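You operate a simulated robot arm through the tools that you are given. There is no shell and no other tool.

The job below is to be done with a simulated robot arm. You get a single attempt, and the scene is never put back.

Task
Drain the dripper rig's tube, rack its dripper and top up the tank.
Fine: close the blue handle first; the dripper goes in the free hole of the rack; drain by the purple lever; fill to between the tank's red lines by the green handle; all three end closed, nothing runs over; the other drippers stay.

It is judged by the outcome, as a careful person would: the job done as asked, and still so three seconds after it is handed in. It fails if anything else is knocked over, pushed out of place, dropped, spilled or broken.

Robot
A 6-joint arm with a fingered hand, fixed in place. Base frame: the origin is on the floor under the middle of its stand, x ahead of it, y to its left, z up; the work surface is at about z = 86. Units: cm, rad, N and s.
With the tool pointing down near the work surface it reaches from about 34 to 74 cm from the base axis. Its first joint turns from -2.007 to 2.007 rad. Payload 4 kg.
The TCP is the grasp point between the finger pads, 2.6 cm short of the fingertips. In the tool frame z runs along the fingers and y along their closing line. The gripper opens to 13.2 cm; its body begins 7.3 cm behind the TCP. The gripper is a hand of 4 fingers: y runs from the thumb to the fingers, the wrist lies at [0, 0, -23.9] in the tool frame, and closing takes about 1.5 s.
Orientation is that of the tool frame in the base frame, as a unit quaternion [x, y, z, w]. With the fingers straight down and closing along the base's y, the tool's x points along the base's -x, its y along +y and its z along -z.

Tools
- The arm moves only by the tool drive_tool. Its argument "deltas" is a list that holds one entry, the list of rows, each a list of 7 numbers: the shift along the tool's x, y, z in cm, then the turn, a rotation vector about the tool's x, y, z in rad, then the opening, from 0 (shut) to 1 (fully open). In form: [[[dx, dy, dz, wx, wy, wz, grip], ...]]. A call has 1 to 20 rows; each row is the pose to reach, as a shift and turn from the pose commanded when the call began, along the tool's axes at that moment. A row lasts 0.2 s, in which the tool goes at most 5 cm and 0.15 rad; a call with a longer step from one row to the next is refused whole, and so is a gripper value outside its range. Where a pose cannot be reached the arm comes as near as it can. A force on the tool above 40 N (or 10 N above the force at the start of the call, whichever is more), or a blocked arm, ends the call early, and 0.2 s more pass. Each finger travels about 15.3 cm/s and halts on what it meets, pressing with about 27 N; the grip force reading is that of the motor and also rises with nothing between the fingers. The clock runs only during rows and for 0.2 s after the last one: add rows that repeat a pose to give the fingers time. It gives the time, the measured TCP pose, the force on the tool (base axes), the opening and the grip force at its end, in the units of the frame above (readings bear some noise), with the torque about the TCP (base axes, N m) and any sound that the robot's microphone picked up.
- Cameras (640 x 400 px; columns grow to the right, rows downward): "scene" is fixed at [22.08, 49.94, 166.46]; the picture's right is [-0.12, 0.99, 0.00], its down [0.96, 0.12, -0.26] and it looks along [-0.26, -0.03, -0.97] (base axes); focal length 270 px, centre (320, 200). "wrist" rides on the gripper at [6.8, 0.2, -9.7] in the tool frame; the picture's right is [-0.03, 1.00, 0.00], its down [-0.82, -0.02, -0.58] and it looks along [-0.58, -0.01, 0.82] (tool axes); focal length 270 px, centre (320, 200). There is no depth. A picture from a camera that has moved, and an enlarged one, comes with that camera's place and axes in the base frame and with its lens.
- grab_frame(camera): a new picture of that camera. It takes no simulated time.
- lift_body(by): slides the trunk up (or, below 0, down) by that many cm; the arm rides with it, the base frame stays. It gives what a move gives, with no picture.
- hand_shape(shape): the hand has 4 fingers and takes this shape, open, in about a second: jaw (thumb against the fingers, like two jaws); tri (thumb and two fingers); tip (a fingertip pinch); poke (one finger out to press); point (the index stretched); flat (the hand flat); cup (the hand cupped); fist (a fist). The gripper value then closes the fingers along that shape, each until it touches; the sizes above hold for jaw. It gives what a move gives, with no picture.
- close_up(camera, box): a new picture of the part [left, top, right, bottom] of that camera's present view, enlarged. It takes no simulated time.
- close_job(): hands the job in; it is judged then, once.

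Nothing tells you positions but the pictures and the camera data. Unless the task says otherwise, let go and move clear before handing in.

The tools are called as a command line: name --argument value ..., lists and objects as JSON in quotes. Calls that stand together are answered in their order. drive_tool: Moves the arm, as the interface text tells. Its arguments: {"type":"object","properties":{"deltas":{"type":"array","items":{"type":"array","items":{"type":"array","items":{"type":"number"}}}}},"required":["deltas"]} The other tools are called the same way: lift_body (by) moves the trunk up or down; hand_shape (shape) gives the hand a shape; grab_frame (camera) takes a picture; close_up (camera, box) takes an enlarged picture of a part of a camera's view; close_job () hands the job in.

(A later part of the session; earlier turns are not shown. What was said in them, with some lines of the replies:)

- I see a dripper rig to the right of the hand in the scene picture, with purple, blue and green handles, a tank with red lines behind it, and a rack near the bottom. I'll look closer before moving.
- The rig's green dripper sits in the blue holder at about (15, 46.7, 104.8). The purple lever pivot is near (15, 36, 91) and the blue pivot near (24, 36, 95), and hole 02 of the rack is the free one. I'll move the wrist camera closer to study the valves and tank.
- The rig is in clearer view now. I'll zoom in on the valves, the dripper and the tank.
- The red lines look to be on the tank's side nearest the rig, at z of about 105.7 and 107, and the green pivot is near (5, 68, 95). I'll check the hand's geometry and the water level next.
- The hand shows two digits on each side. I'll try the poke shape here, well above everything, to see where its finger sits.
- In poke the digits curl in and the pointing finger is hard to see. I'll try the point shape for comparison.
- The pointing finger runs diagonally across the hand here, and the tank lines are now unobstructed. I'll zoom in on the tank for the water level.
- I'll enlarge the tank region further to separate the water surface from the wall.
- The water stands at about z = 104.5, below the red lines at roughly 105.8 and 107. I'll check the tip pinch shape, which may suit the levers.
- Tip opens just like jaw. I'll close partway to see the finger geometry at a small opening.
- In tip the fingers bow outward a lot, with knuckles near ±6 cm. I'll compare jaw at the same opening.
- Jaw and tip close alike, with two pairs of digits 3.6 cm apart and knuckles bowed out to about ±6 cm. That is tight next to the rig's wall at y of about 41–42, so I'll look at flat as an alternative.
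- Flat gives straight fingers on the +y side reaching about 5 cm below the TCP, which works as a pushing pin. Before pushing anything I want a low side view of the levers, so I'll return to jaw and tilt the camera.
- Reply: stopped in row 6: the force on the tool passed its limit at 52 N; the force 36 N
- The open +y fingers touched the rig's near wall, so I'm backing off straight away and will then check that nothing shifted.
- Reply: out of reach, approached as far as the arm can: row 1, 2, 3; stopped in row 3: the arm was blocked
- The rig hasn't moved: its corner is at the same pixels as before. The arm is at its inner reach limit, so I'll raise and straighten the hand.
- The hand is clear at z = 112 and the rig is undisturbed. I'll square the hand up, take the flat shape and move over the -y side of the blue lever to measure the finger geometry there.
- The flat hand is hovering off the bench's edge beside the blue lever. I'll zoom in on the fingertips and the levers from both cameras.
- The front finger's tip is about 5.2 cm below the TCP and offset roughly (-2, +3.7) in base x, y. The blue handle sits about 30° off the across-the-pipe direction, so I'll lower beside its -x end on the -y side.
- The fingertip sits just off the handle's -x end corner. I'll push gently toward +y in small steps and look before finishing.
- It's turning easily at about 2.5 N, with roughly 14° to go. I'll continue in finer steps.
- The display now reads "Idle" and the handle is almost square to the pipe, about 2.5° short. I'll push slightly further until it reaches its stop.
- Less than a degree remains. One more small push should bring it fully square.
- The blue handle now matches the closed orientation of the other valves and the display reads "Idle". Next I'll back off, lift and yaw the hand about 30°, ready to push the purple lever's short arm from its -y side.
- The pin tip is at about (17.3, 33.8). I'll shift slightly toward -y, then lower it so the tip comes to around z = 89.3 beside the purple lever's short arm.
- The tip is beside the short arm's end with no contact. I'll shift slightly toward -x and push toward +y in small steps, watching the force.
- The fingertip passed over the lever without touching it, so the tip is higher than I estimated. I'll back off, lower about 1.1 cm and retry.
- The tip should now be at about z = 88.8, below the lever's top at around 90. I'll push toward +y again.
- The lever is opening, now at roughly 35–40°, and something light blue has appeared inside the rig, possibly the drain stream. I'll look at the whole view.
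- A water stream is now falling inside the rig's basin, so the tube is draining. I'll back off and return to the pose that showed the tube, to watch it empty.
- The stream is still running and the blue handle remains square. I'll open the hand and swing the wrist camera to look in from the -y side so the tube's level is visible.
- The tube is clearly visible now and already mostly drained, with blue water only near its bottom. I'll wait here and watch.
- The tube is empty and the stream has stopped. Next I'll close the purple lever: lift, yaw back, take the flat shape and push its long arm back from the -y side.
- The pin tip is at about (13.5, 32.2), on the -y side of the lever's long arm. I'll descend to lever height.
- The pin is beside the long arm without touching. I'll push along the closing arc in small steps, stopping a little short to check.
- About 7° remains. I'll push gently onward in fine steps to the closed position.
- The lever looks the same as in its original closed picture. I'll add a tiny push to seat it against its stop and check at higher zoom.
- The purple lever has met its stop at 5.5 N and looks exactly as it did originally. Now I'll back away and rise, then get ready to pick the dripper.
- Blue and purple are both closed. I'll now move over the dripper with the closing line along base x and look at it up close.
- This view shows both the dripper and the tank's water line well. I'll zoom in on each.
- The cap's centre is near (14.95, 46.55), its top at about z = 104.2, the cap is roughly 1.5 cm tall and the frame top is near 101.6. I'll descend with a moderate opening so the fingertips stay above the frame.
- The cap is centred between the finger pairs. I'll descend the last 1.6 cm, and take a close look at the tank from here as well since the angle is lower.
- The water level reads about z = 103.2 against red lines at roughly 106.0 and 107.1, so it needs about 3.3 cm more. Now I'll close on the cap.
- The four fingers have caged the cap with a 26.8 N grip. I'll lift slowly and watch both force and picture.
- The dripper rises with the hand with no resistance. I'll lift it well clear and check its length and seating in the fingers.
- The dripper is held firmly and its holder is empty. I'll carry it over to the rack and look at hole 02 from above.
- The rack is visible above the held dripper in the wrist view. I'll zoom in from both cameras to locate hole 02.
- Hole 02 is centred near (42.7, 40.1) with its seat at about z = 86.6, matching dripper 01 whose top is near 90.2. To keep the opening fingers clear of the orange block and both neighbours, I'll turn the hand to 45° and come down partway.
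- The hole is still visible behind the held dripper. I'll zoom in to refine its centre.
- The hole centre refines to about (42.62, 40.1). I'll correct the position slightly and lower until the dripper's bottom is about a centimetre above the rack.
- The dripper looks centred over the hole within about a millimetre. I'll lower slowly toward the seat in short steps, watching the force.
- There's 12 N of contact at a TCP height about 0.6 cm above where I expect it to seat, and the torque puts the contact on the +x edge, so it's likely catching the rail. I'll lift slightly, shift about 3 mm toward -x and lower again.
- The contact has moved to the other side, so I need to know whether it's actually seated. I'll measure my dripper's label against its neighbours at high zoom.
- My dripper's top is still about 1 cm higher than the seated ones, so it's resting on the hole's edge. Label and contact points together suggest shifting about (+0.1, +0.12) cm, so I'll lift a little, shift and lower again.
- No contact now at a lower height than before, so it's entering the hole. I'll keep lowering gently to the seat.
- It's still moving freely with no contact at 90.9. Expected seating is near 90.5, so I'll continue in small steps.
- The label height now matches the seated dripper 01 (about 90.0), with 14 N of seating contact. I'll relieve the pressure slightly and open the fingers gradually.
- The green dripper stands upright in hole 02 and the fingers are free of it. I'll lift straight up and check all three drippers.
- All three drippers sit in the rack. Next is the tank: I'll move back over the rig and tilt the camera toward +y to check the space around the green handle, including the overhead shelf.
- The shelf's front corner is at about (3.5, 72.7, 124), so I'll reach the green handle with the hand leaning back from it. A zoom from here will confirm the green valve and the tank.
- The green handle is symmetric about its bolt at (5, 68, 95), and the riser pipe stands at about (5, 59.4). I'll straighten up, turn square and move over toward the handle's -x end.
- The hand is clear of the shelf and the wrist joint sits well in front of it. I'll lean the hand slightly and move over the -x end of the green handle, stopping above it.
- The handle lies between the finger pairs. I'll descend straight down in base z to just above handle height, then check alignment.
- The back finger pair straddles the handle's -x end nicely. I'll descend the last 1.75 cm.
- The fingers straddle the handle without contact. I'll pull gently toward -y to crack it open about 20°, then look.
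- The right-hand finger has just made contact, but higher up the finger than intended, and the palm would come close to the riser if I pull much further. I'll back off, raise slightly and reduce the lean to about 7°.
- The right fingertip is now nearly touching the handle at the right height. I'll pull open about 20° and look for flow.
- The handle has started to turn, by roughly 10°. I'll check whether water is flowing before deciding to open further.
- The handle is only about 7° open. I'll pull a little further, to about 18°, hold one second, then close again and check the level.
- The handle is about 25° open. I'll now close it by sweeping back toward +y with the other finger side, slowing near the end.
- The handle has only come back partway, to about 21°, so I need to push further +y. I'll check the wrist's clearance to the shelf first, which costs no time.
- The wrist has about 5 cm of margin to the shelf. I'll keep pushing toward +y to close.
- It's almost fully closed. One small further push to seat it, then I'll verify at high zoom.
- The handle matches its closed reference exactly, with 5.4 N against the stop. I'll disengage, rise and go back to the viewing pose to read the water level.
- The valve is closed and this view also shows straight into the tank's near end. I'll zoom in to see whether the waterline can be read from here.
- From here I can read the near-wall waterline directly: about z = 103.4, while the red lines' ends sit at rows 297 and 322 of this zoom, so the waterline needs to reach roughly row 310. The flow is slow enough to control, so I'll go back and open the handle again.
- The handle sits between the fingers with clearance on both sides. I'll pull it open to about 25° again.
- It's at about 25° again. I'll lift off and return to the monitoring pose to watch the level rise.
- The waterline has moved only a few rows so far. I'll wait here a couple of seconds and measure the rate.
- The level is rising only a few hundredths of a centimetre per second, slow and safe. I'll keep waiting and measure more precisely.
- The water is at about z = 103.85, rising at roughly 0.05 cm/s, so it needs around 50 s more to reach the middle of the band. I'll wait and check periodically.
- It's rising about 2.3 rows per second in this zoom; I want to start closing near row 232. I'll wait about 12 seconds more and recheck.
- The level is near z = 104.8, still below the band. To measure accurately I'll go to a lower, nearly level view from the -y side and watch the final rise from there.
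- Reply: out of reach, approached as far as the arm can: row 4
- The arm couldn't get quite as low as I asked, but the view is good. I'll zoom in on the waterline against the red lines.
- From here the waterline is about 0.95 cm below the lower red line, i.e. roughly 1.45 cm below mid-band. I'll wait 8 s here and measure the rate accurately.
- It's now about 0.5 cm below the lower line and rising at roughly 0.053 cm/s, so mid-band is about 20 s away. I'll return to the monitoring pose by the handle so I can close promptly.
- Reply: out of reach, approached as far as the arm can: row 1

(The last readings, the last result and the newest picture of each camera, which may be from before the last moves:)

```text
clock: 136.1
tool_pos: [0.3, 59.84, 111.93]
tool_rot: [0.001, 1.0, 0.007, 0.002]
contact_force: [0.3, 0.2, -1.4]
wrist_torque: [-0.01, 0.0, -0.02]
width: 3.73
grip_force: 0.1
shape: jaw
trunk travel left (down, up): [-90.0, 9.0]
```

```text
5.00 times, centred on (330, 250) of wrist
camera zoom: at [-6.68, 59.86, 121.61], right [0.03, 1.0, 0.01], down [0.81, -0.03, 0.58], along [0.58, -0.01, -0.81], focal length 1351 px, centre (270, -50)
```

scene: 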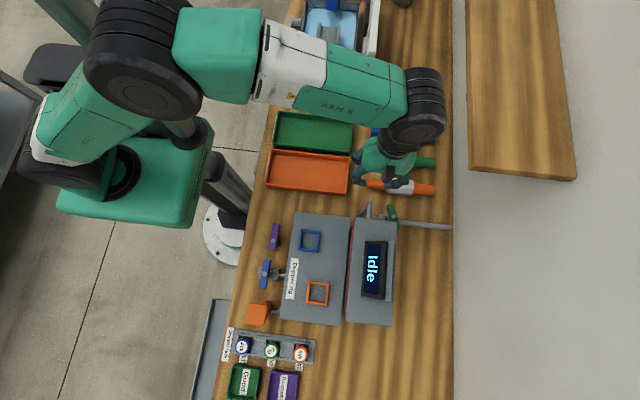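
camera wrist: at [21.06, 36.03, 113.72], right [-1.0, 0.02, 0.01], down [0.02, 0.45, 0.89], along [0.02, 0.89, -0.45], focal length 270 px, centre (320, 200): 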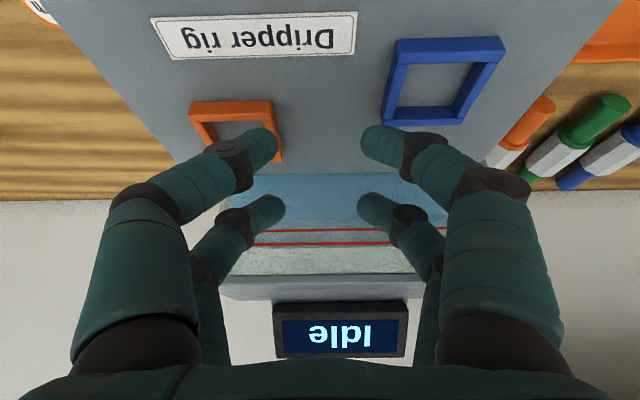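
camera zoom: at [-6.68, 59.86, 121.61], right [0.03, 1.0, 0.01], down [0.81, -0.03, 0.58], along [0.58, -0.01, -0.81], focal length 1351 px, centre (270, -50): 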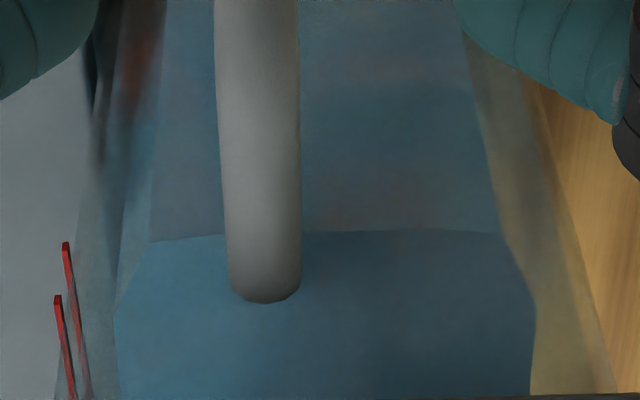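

The waterline is just below the lower line here, consistent with the other view. I'll wait about 12.6 s more, then check and close.

drive_tool --deltas '[[[0, 0, 0, 0, 0, 0, 0.28], [0, 0, 0, 0, 0, 0, 0.28], [0, 0, 0, 0, 0, 0, 0.28], [0, 0, 0, 0, 0, 0, 0.28], [0, 0, 0, 0, 0, 0, 0.28], [0, 0, 0, 0, 0, 0, 0.28], [0, 0, 0, 0, 0, 0, 0.28], [0, 0, 0, 0, 0, 0, 0.28], [0, 0, 0, 0, 0, 0, 0.28], [0, 0, 0, 0, 0, 0, 0.28], [0, 0, 0, 0, 0, 0, 0.28], [0, 0, 0, 0, 0, 0, 0.28], [0, 0, 0, 0, 0, 0, 0.28], [0, 0, 0, 0, 0, 0, 0.28], [0, 0, 0, 0, 0, 0, 0.28], [0, 0, 0, 0, 0, 0, 0.28], [0, 0, 0, 0, 0, 0, 0.28], [0, 0, 0, 0, 0, 0, 0.28], [0, 0, 0, 0, 0, 0, 0.28], [0, 0, 0, 0, 0, 0, 0.28]]]'

drive_tool --deltas '[[[0, 0, 0, 0, 0, 0, 0.28], [0, 0, 0, 0, 0, 0, 0.28], [0, 0, 0, 0, 0, 0, 0.28], [0, 0, 0, 0, 0, 0, 0.28], [0, 0, 0, 0, 0, 0, 0.28], [0, 0, 0, 0, 0, 0, 0.28], [0, 0, 0, 0, 0, 0, 0.28], [0, 0, 0, 0, 0, 0, 0.28], [0, 0, 0, 0, 0, 0, 0.28], [0, 0, 0, 0, 0, 0, 0.28], [0, 0, 0, 0, 0, 0, 0.28], [0, 0, 0, 0, 0, 0, 0.28], [0, 0, 0, 0, 0, 0, 0.28], [0, 0, 0, 0, 0, 0, 0.28], [0, 0, 0, 0, 0, 0, 0.28], [0, 0, 0, 0, 0, 0, 0.28], [0, 0, 0, 0, 0, 0, 0.28], [0, 0, 0, 0, 0, 0, 0.28]]]'

close_up --camera "wrist" --box '[290, 210, 370, 290]'

close_up --camera "scene" --box '[340, 180, 420, 240]'

```text
clock: 140.3
tool_pos: [0.18, 59.73, 111.81]
tool_rot: [-0.001, 1.0, 0.006, 0.002]
contact_force: [0.2, -0.1, -0.5]
wrist_torque: [0.02, 0.03, 0.02]
width: 3.7
grip_force: 0.1
shape: jaw
trunk travel left (down, up): [-90.0, 9.0]
```

```text
clock: 144.1
tool_pos: [0.22, 59.84, 111.9]
tool_rot: [-0.001, 1.0, 0.006, 0.002]
contact_force: [-0.5, -0.3, -0.3]
wrist_torque: [-0.01, -0.01, -0.03]
width: 3.73
grip_force: 0.0
shape: jaw
trunk travel left (down, up): [-90.0, 9.0]
```

```text
5.00 times, centred on (330, 250) of wrist
camera zoom: at [-6.63, 59.8, 121.62], right [0.02, 1.0, 0.01], down [0.81, -0.03, 0.58], along [0.58, 0.0, -0.81], focal length 1351 px, centre (270, -50)
```

zoom: 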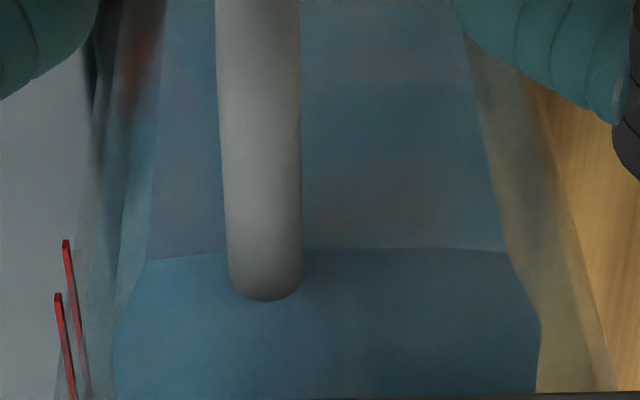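

```text
6.67 times, centred on (380, 210) of scene
camera zoom: at [22.08, 49.94, 166.46], right [-0.12, 0.99, 0.0], down [0.96, 0.12, -0.26], along [-0.26, -0.03, -0.97], focal length 1802 px, centre (-80, 133)
```

zoom: 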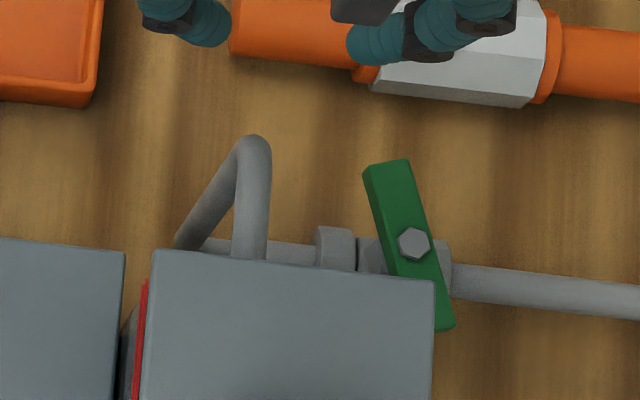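

The waterline has just passed the lower line's level and needs about 10 s more to reach mid-band, including roughly 3 s for closing. I'll wait 6.6 s, then approach the handle.

drive_tool --deltas '[[[0, 0, 0, 0, 0, 0, 0.28], [0, 0, 0, 0, 0, 0, 0.28], [0, 0, 0, 0, 0, 0, 0.28], [0, 0, 0, 0, 0, 0, 0.28], [0, 0, 0, 0, 0, 0, 0.28], [0, 0, 0, 0, 0, 0, 0.28], [0, 0, 0, 0, 0, 0, 0.28], [0, 0, 0, 0, 0, 0, 0.28], [0, 0, 0, 0, 0, 0, 0.28], [0, 0, 0, 0, 0, 0, 0.28], [0, 0, 0, 0, 0, 0, 0.28], [0, 0, 0, 0, 0, 0, 0.28], [0, 0, 0, 0, 0, 0, 0.28], [0, 0, 0, 0, 0, 0, 0.28], [0, 0, 0, 0, 0, 0, 0.28], [0, 0, 0, 0, 0, 0, 0.28], [0, 0, 0, 0, 0, 0, 0.28], [0, 0, 0, 0, 0, 0, 0.28], [0, 0, 0, 0, 0, 0, 0.28], [0, 0, 0, 0, 0, 0, 0.28]]]'

drive_tool --deltas '[[[0, 0, 0, 0, 0, 0, 0.28], [0, 0, 0, 0, 0, 0, 0.28], [0, 0, 0, 0, 0, 0, 0.28], [0, 0, 0, 0, 0, 0, 0.28], [0, 0, 0, 0, 0, 0, 0.28], [0, 0, 0, 0, 0, 0, 0.28], [0, 0, 0, 0, 0, 0, 0.28], [0, 0, 0, 0, 0, 0, 0.28], [0, 0, 0, 0, 0, 0, 0.28], [0, 0, 0, 0, 0, 0, 0.28]]]'

close_up --camera "wrist" --box '[290, 210, 370, 290]'

```text
clock: 148.3
tool_pos: [0.15, 59.75, 111.89]
tool_rot: [0.0, 1.0, 0.007, 0.001]
contact_force: [0.1, -0.2, 0.8]
wrist_torque: [0.03, 0.0, 0.03]
width: 3.72
grip_force: 0.0
shape: jaw
trunk travel left (down, up): [-90.0, 9.0]
```

```text
clock: 150.5
tool_pos: [0.15, 59.7, 111.92]
tool_rot: [-0.001, 1.0, 0.006, 0.001]
contact_force: [-0.2, 0.0, 0.5]
wrist_torque: [0.03, 0.04, 0.0]
width: 3.69
grip_force: 0.1
shape: jaw
trunk travel left (down, up): [-90.0, 9.0]
```

```text
5.00 times, centred on (330, 250) of wrist
camera zoom: at [-6.63, 59.8, 121.62], right [0.02, 1.0, 0.01], down [0.81, -0.03, 0.58], along [0.58, 0.0, -0.81], focal length 1351 px, centre (270, -50)
```

zoom: 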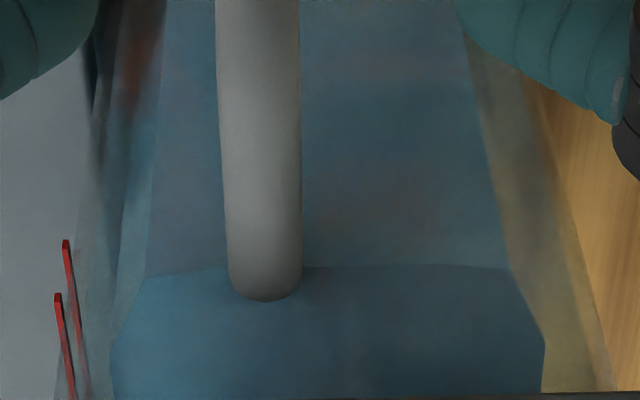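

The waterline is now well inside the band on this wall, close to the middle. I'll go to the handle now.

drive_tool --deltas '[[[-0.06, 2.4, 2.5, -0.06, 0, 0, 0.3], [-0.12, 4.8, 5.5, -0.122, 0, 0, 0.3], [-0.2, 7.2, 9, -0.122, 0, 0, 0.3], [-0.2, 7.2, 12.5, -0.122, 0, 0, 0.3]]]'

close_up --camera "scene" --box '[340, 180, 420, 240]'

grab_frame --camera "wrist"

```text
clock: 151.5
tool_pos: [0.11, 66.89, 99.39]
tool_rot: [-0.002, 0.998, 0.067, 0.001]
contact_force: [0.1, 0.8, 0.1]
wrist_torque: [-0.01, 0.02, 0.01]
width: 3.91
grip_force: 0.0
shape: jaw
trunk travel left (down, up): [-90.0, 9.0]
```

```text
6.67 times, centred on (380, 210) of scene
camera zoom: at [22.08, 49.94, 166.46], right [-0.12, 0.99, 0.0], down [0.96, 0.12, -0.26], along [-0.26, -0.03, -0.97], focal length 1802 px, centre (-80, 133)
```

zoom: 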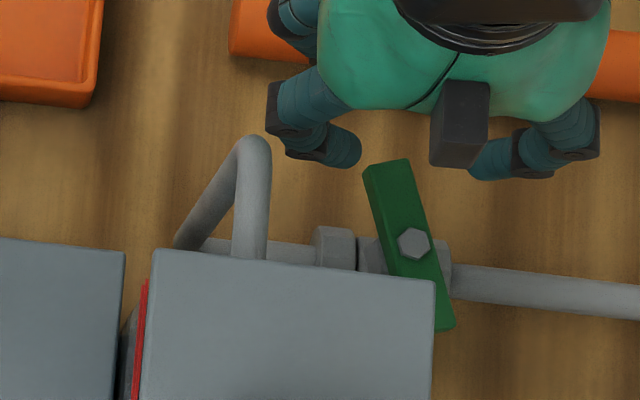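

```text
taken
camera wrist: at [-6.6, 65.81, 109.0], right [0.02, 0.99, 0.13], down [0.81, -0.1, 0.57], along [0.58, 0.1, -0.81], focal length 270 px, centre (320, 200)
```

wrist: 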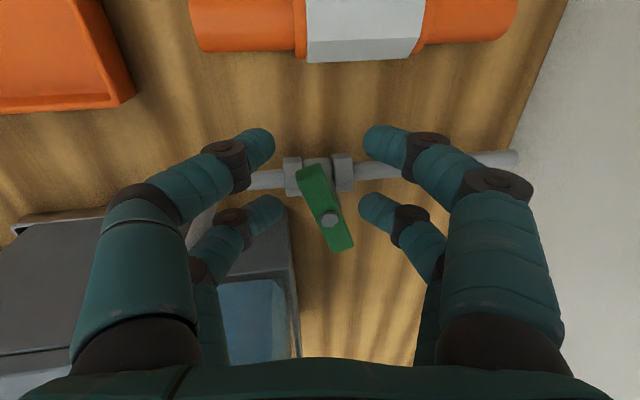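

The handle lies between the fingers. I'll descend the rest of the way and sweep toward +y to close, slowing near the stop.

drive_tool --deltas '[[[-0.12, -0.2, 1.6, 0, 0, 0, 0.3], [-0.25, -0.43, 3.3, 0, 0, 0, 0.3], [-0.25, 0.76, 3.45, 0, 0, 0, 0.3], [-0.25, 1.55, 3.55, 0, 0, 0, 0.3], [-0.25, 2.05, 3.62, 0, 0, 0, 0.3], [-0.25, 2.4, 3.66, 0, 0, 0, 0.3]]]'

close_up --camera "scene" --box '[340, 180, 420, 240]'

```text
clock: 152.9
tool_pos: [0.77, 69.72, 96.3]
tool_rot: [-0.001, 0.998, 0.066, 0.001]
contact_force: [-3.0, -4.4, 0.6]
wrist_torque: [-0.12, 0.07, -0.21]
width: 4.18
grip_force: 0.1
shape: jaw
trunk travel left (down, up): [-90.0, 9.0]
```

```text
6.67 times, centred on (380, 210) of scene
camera zoom: at [22.08, 49.94, 166.46], right [-0.12, 0.99, 0.0], down [0.96, 0.12, -0.26], along [-0.26, -0.03, -0.97], focal length 1802 px, centre (-80, 133)
```

zoom: 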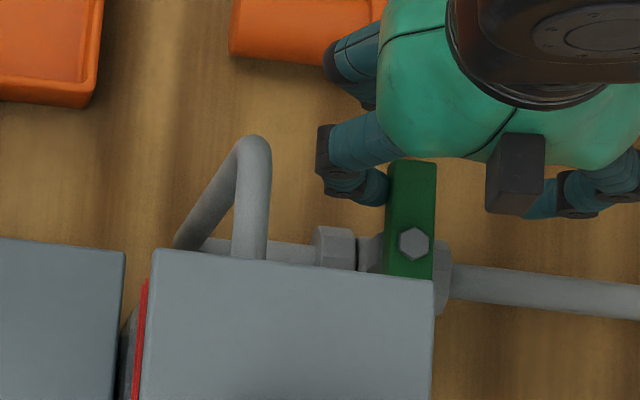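

It's closed or nearly so. A small final push will seat it, then I'll verify at high zoom.

drive_tool --deltas '[[[0, 0.12, 0.01, 0, 0, 0, 0.3], [0, 0.25, 0.03, 0, 0, 0, 0.3], [0, 0.25, 0.03, 0, 0, 0, 0.3]]]'

close_up --camera "scene" --box '[330, 195, 410, 245]'

```text
clock: 153.7
tool_pos: [0.73, 69.84, 96.25]
tool_rot: [-0.001, 0.998, 0.067, 0.001]
contact_force: [-1.1, -6.6, 1.6]
wrist_torque: [-0.16, 0.02, -0.12]
width: 4.21
grip_force: 0.1
shape: jaw
trunk travel left (down, up): [-90.0, 9.0]
```

```text
8.00 times, centred on (370, 220) of scene
camera zoom: at [22.08, 49.94, 166.46], right [-0.12, 0.99, 0.0], down [0.96, 0.12, -0.26], along [-0.26, -0.03, -0.97], focal length 2163 px, centre (-80, 40)
```

zoom: 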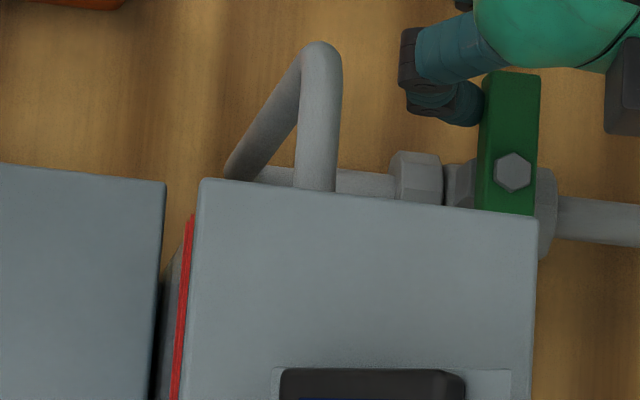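

The green handle exactly matches its closed reference, with 6.6 N against the stop. I'll disengage, rise and check the level.

drive_tool --deltas '[[[0, -0.892, -0.12, 0, 0, 0, 0.3], [0, -0.49, -3.09, 0, 0, 0, 0.3], [0, 0.04, -7.06, 0, 0, 0, 0.3], [0, 0.57, -11.02, 0, 0, 0, 0.3], [0.1, -1.24, -13.3, 0.065, 0, 0, 0.3], [0.3, -4.44, -15.7, 0.134, 0, 0, 0.28], [0.4, -7.78, -17.2, 0.134, 0, 0, 0.28], [0.4, -7.78, -17.2, 0.134, 0, 0, 0.28]]]'

close_up --camera "wrist" --box '[290, 210, 370, 290]'

close_up --camera "scene" --box '[330, 195, 410, 245]'

```text
clock: 155.5
tool_pos: [0.42, 59.96, 112.22]
tool_rot: [-0.001, 1.0, -0.001, 0.001]
contact_force: [-0.5, 0.0, -0.3]
wrist_torque: [-0.01, -0.02, -0.03]
width: 3.73
grip_force: 0.1
shape: jaw
trunk travel left (down, up): [-90.0, 9.0]
```

```text
5.00 times, centred on (330, 250) of wrist
camera zoom: at [-6.46, 60.19, 121.94], right [0.02, 1.0, 0.0], down [0.81, -0.02, 0.58], along [0.58, -0.01, -0.81], focal length 1351 px, centre (270, -50)
```

zoom: 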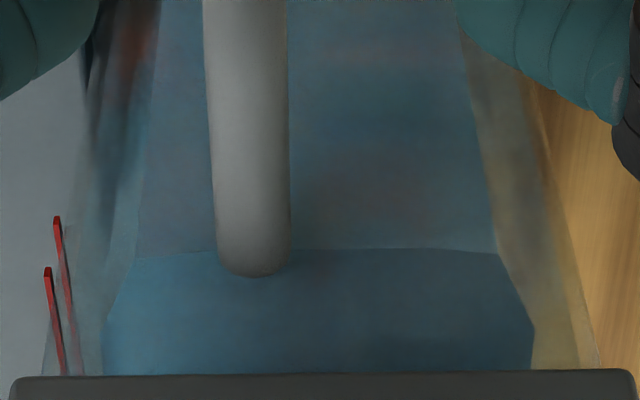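

```text
8.00 times, centred on (370, 220) of scene
camera zoom: at [22.08, 49.94, 166.46], right [-0.12, 0.99, 0.0], down [0.96, 0.12, -0.26], along [-0.26, -0.03, -0.97], focal length 2163 px, centre (-80, 40)
```

zoom: 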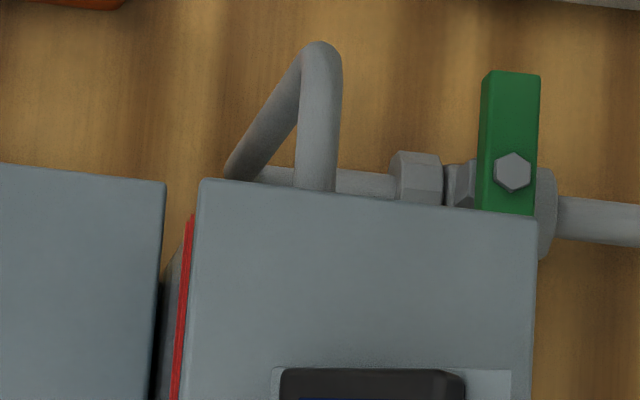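

The waterline sits about midway between the two line ends in this view. I'll verify from the accurate -y side vantage.

drive_tool --deltas '[[[-1.0, -1.2, -0.3, 0, 0, -0.143, 0.28], [-2.1, -2.3, -0.6, 0, 0, -0.286, 0.28], [-3.2, -3.5, -0.8, 0, 0, -0.429, 0.28], [-4.3, -4.7, -0.8, 0, 0, -0.572, 0.28], [-5.4, -5.9, -0.8, 0, 0, -0.715, 0.28], [-6.5, -7.0, -0.8, 0, 0, -0.858, 0.28], [-7.6, -8.2, -0.8, 0, 0, -1.0, 0.28], [-8.7, -9.4, -0.8, 0, 0, -1.143, 0.28], [-9.8, -10.6, -0.8, 0, 0, -1.286, 0.28], [-10.8, -11.8, -0.8, 0, 0, -1.429, 0.28], [-11.9, -12.9, -0.8, 0, 0, -1.571, 0.28]]]'

drive_tool --deltas '[[[0.2, -2.3, 1.2, 0, -0.12, 0, 0.28], [0.3, -4.6, 2.4, 0, -0.24, 0, 0.28], [0.4, -6.9, 3.6, 0, -0.36, 0, 0.28], [0.4, -9, 4.6, 0, -0.47, 0, 0.28], [0.4, -9, 4.6, 0, -0.47, 0, 0.28]]]'

close_up --camera "wrist" --box '[270, 170, 370, 280]'

grab_frame --camera "wrist"

```text
clock: 157.9
tool_pos: [12.28, 47.11, 113.25]
tool_rot: [0.708, -0.706, 0.001, -0.001]
contact_force: [0.1, 0.3, 0.5]
wrist_torque: [-0.02, 0.02, 0.01]
width: 3.73
grip_force: 0.0
shape: jaw
trunk travel left (down, up): [-90.0, 9.0]
```

```text
clock: 159.1
tool_pos: [21.35, 46.82, 108.54]
tool_rot: [-0.688, 0.688, 0.163, 0.167]
contact_force: [0.8, -0.4, -0.1]
wrist_torque: [-0.01, -0.01, -0.01]
width: 3.73
grip_force: 0.1
shape: jaw
trunk travel left (down, up): [-90.0, 9.0]
```

```text
3.64 times, centred on (320, 225) of wrist
camera zoom: at [21.2, 36.38, 113.98], right [-1.0, 0.02, 0.01], down [0.02, 0.47, 0.89], along [0.02, 0.89, -0.47], focal length 983 px, centre (320, 109)
```

zoom: 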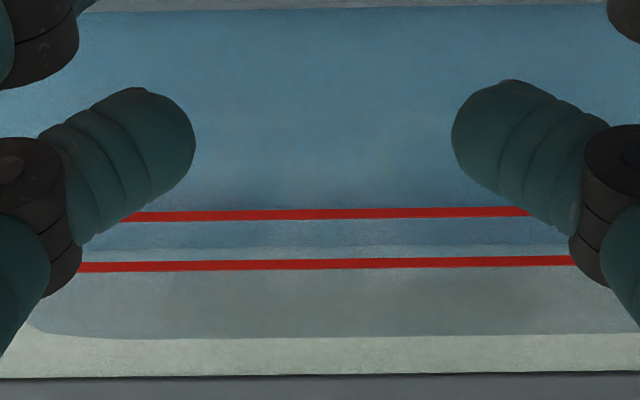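

```text
taken
camera wrist: at [21.2, 36.38, 113.98], right [-1.0, 0.02, 0.01], down [0.02, 0.47, 0.89], along [0.02, 0.89, -0.47], focal length 270 px, centre (320, 200)
```

wrist: 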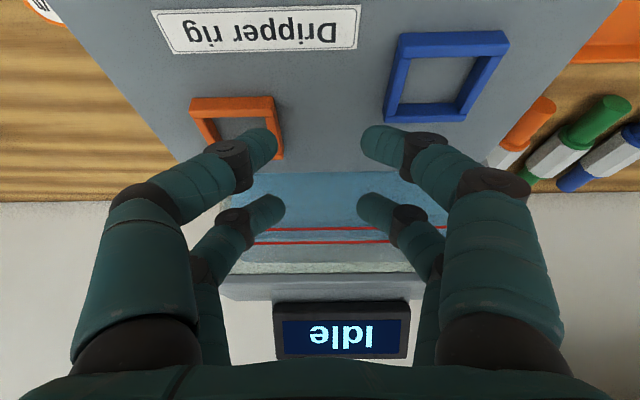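

The waterline lies between the two red lines, at about z = 106.6 against 106.0 and 107.1. Now I'll check the other handles, the rack and the whole scene.

close_up --camera "scene" --box '[235, 215, 295, 305]'

close_up --camera "scene" --box '[215, 310, 335, 400]'

grab_frame --camera "scene"

```text
4.44 times, centred on (265, 260) of scene
camera zoom: at [22.08, 49.94, 166.46], right [-0.12, 0.99, 0.0], down [0.96, 0.12, -0.26], along [-0.26, -0.03, -0.97], focal length 1202 px, centre (564, -67)
```

zoom: 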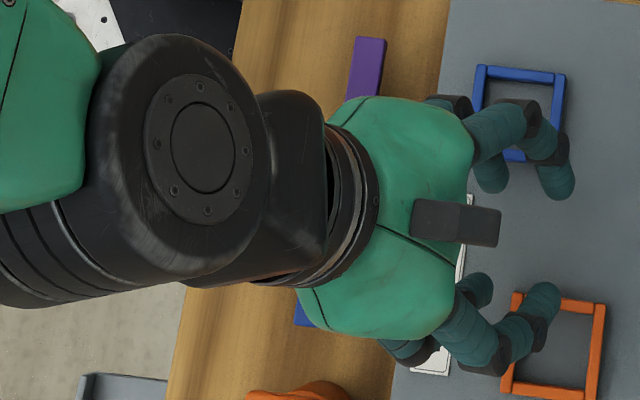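

```text
4.44 times, centred on (275, 355) of scene
camera zoom: at [22.08, 49.94, 166.46], right [-0.12, 0.99, 0.0], down [0.96, 0.12, -0.26], along [-0.26, -0.03, -0.97], focal length 1202 px, centre (520, -489)
```

zoom: 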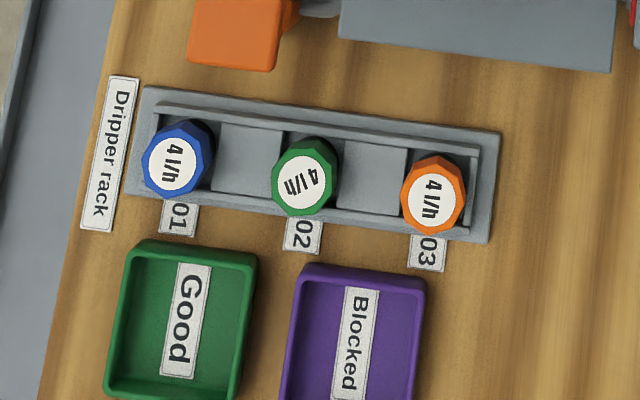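

```text
taken
```

scene: 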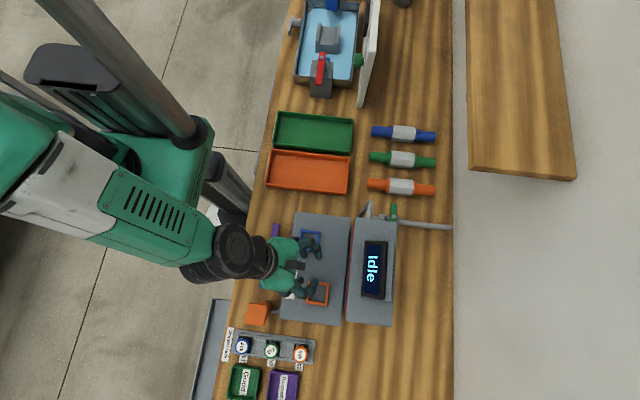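

The rack looks right, but the hand hides blue and purple. I'll straighten up and move clear to the -x side to inspect everything.

drive_tool --deltas '[[[-0.9, 0, -1.8, 0, 0.12, 0, 0.28], [-1.8, 0, -3.6, 0, 0.24, 0, 0.28], [-2.7, 1.5, -5.4, 0, 0.36, 0, 0.28], [-3.6, 3.5, -7.1, 0, 0.47, 0, 0.28], [-3.6, 7, -8, 0, 0.47, 0, 0.28], [-3.6, 11, -9, 0, 0.47, 0, 0.28], [-3.6, 15, -10, 0, 0.47, 0, 0.28], [-3.6, 19, -11, 0, 0.47, 0, 0.28], [-3.6, 22, -12, 0, 0.47, 0, 0.28], [-3.6, 22, -12, 0, 0.47, 0, 0.28]]]'

close_up --camera "scene" --box '[235, 215, 295, 305]'

grab_frame --camera "scene"

grab_frame --camera "wrist"

```text
clock: 161.3
tool_pos: [-0.72, 44.62, 120.71]
tool_rot: [0.708, -0.707, 0.001, 0.0]
contact_force: [0.1, -0.3, -0.3]
wrist_torque: [0.02, 0.01, 0.0]
width: 3.71
grip_force: 0.1
shape: jaw
trunk travel left (down, up): [-90.0, 9.0]
```

```text
4.44 times, centred on (265, 260) of scene
camera zoom: at [22.08, 49.94, 166.46], right [-0.12, 0.99, 0.0], down [0.96, 0.12, -0.26], along [-0.26, -0.03, -0.97], focal length 1202 px, centre (564, -67)
```

zoom: 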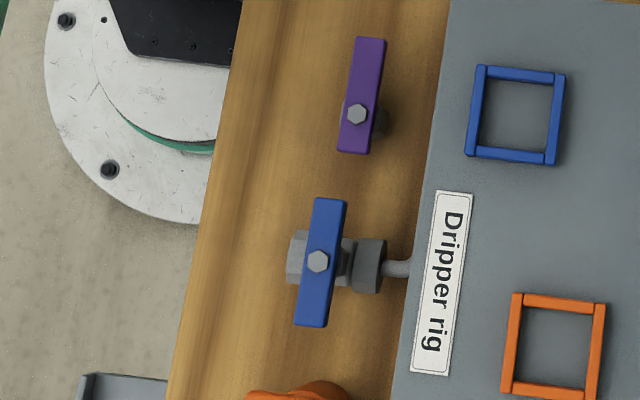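

```text
taken
```

scene: 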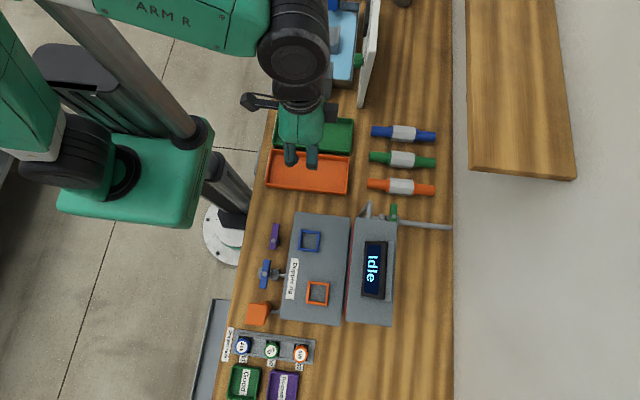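

```text
taken
camera wrist: at [-0.82, 37.71, 130.51], right [-1.0, 0.02, 0.0], down [0.02, 0.82, 0.58], along [0.02, 0.58, -0.82], focal length 270 px, centre (320, 200)
```

wrist: 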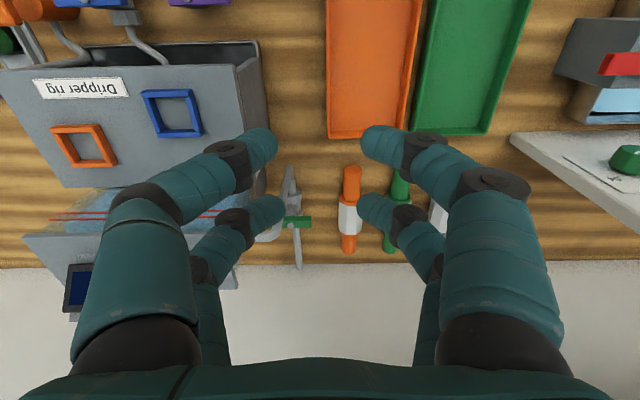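

Blue and purple both match the closed direction, the display says "Idle", and nothing else has moved. One last look at the tube to confirm it's still empty.

drive_tool --deltas '[[[1.9, -3.1, 1, 0, 0, 0, 0.5], [3.8, -6.2, 2, 0, 0, 0, 0.8], [5.7, -9.3, 3, 0, 0, 0, 1], [7.6, -12.4, 4, 0, 0, 0, 1], [9.6, -15.7, 6, 0, 0, 0, 1], [10.5, -16.5, 8, 0, 0, 0, 1], [10.5, -16.5, 8, 0, 0, 0, 1]]]'

grab_frame --camera "wrist"

close_up --camera "wrist" --box '[200, 60, 440, 260]'

```text
clock: 162.9
tool_pos: [15.65, 34.06, 112.91]
tool_rot: [0.708, -0.707, 0.001, -0.001]
contact_force: [0.8, 0.2, 0.5]
wrist_torque: [0.01, -0.01, 0.02]
width: 13.21
grip_force: 0.0
shape: jaw
trunk travel left (down, up): [-90.0, 9.0]
```

```text
taken
camera wrist: at [15.54, 27.24, 122.6], right [-1.0, 0.02, 0.0], down [0.02, 0.82, 0.58], along [0.02, 0.58, -0.82], focal length 270 px, centre (320, 200)
```

wrist: 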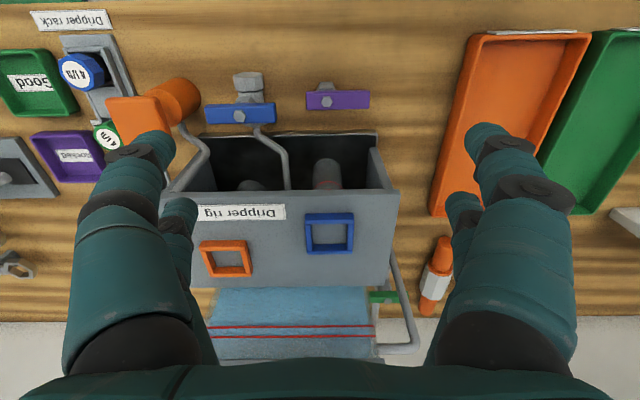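

```text
2.00 times, centred on (320, 160) of wrist
camera zoom: at [15.54, 27.24, 122.6], right [-1.0, 0.02, 0.0], down [0.02, 0.82, 0.58], along [0.02, 0.58, -0.82], focal length 541 px, centre (320, 280)
```

zoom: 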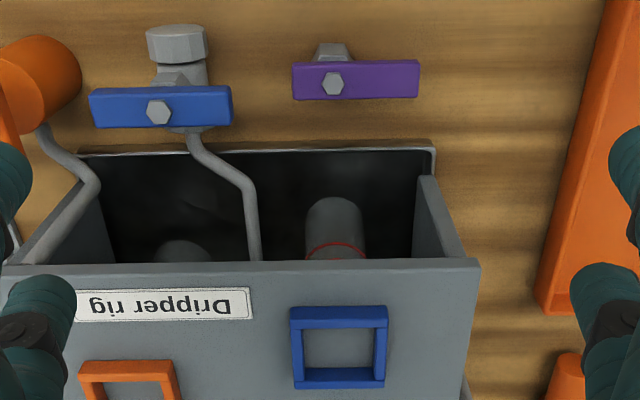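

The tube is empty, blue and purple are square and closed, and the water shows between the red lines. I'll rise clear and do a final check before handing in.

drive_tool --deltas '[[[0, 2, -3, 0, 0, 0, 1], [0, 4, -6, 0, 0, 0, 1], [0, 6, -9, 0, 0, 0, 1], [0, 8, -11, 0, 0, 0, 1], [0, 8, -11, 0, 0, 0, 1], [0, 8, -11, 0, 0, 0, 1]]]'

grab_frame --camera "scene"

grab_frame --camera "wrist"

```text
clock: 164.3
tool_pos: [7.78, 34.25, 123.85]
tool_rot: [0.708, -0.706, 0.001, -0.002]
contact_force: [-0.1, 0.1, 0.5]
wrist_torque: [0.0, -0.02, 0.01]
width: 13.18
grip_force: 0.0
shape: jaw
trunk travel left (down, up): [-90.0, 9.0]
```

```text
taken
```

scene: 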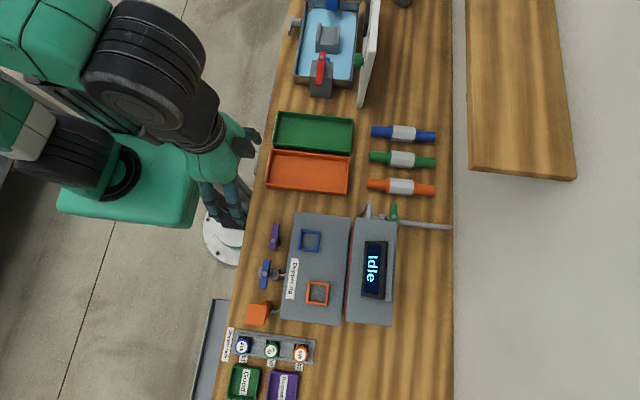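

```text
taken
camera wrist: at [7.65, 27.27, 133.55], right [-1.0, 0.02, 0.0], down [0.02, 0.82, 0.58], along [0.02, 0.58, -0.82], focal length 270 px, centre (320, 200)
```

wrist: 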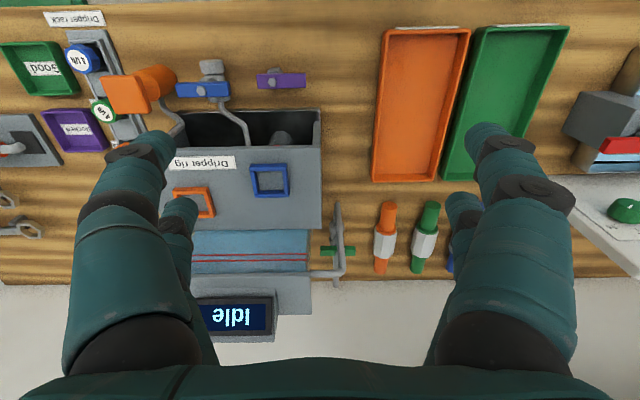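

The final check looks right. All three handles are closed, the display reads "Idle", and the tube is empty. The green dripper sits in hole 02 with its neighbours untouched, the tank is filled between the red lines, and the hand is clear. I'm handing the job in.

close_job

```text
The job is handed in.
```

I finished the job and handed it in. In my last pictures everything was as you asked:

- **Blue handle:** I closed it first, and the display changed from "Running" to "Idle". I judged it closed by its angle; unlike the other two, I didn't feel it reach a stop.
- **Tube:** I drained it with the purple lever, then closed the lever against its stop. The tube was still empty when I looked again near the end.
- **Dripper:** the green dripper is seated in hole 02 of the rack. The drippers in 01 and 03 were not moved.
- **Tank:** I filled it with the green handle, then closed the handle against its stop. The water is at about z = 106.6 cm, between the red lines at roughly 106.0 and 107.1 cm, and I saw nothing run over.

Early on, the open fingers touched the rig's side wall while I was positioning the camera, and the push reached 52 N before the move stopped. I backed off, and the pictures showed the rig had not shifted.
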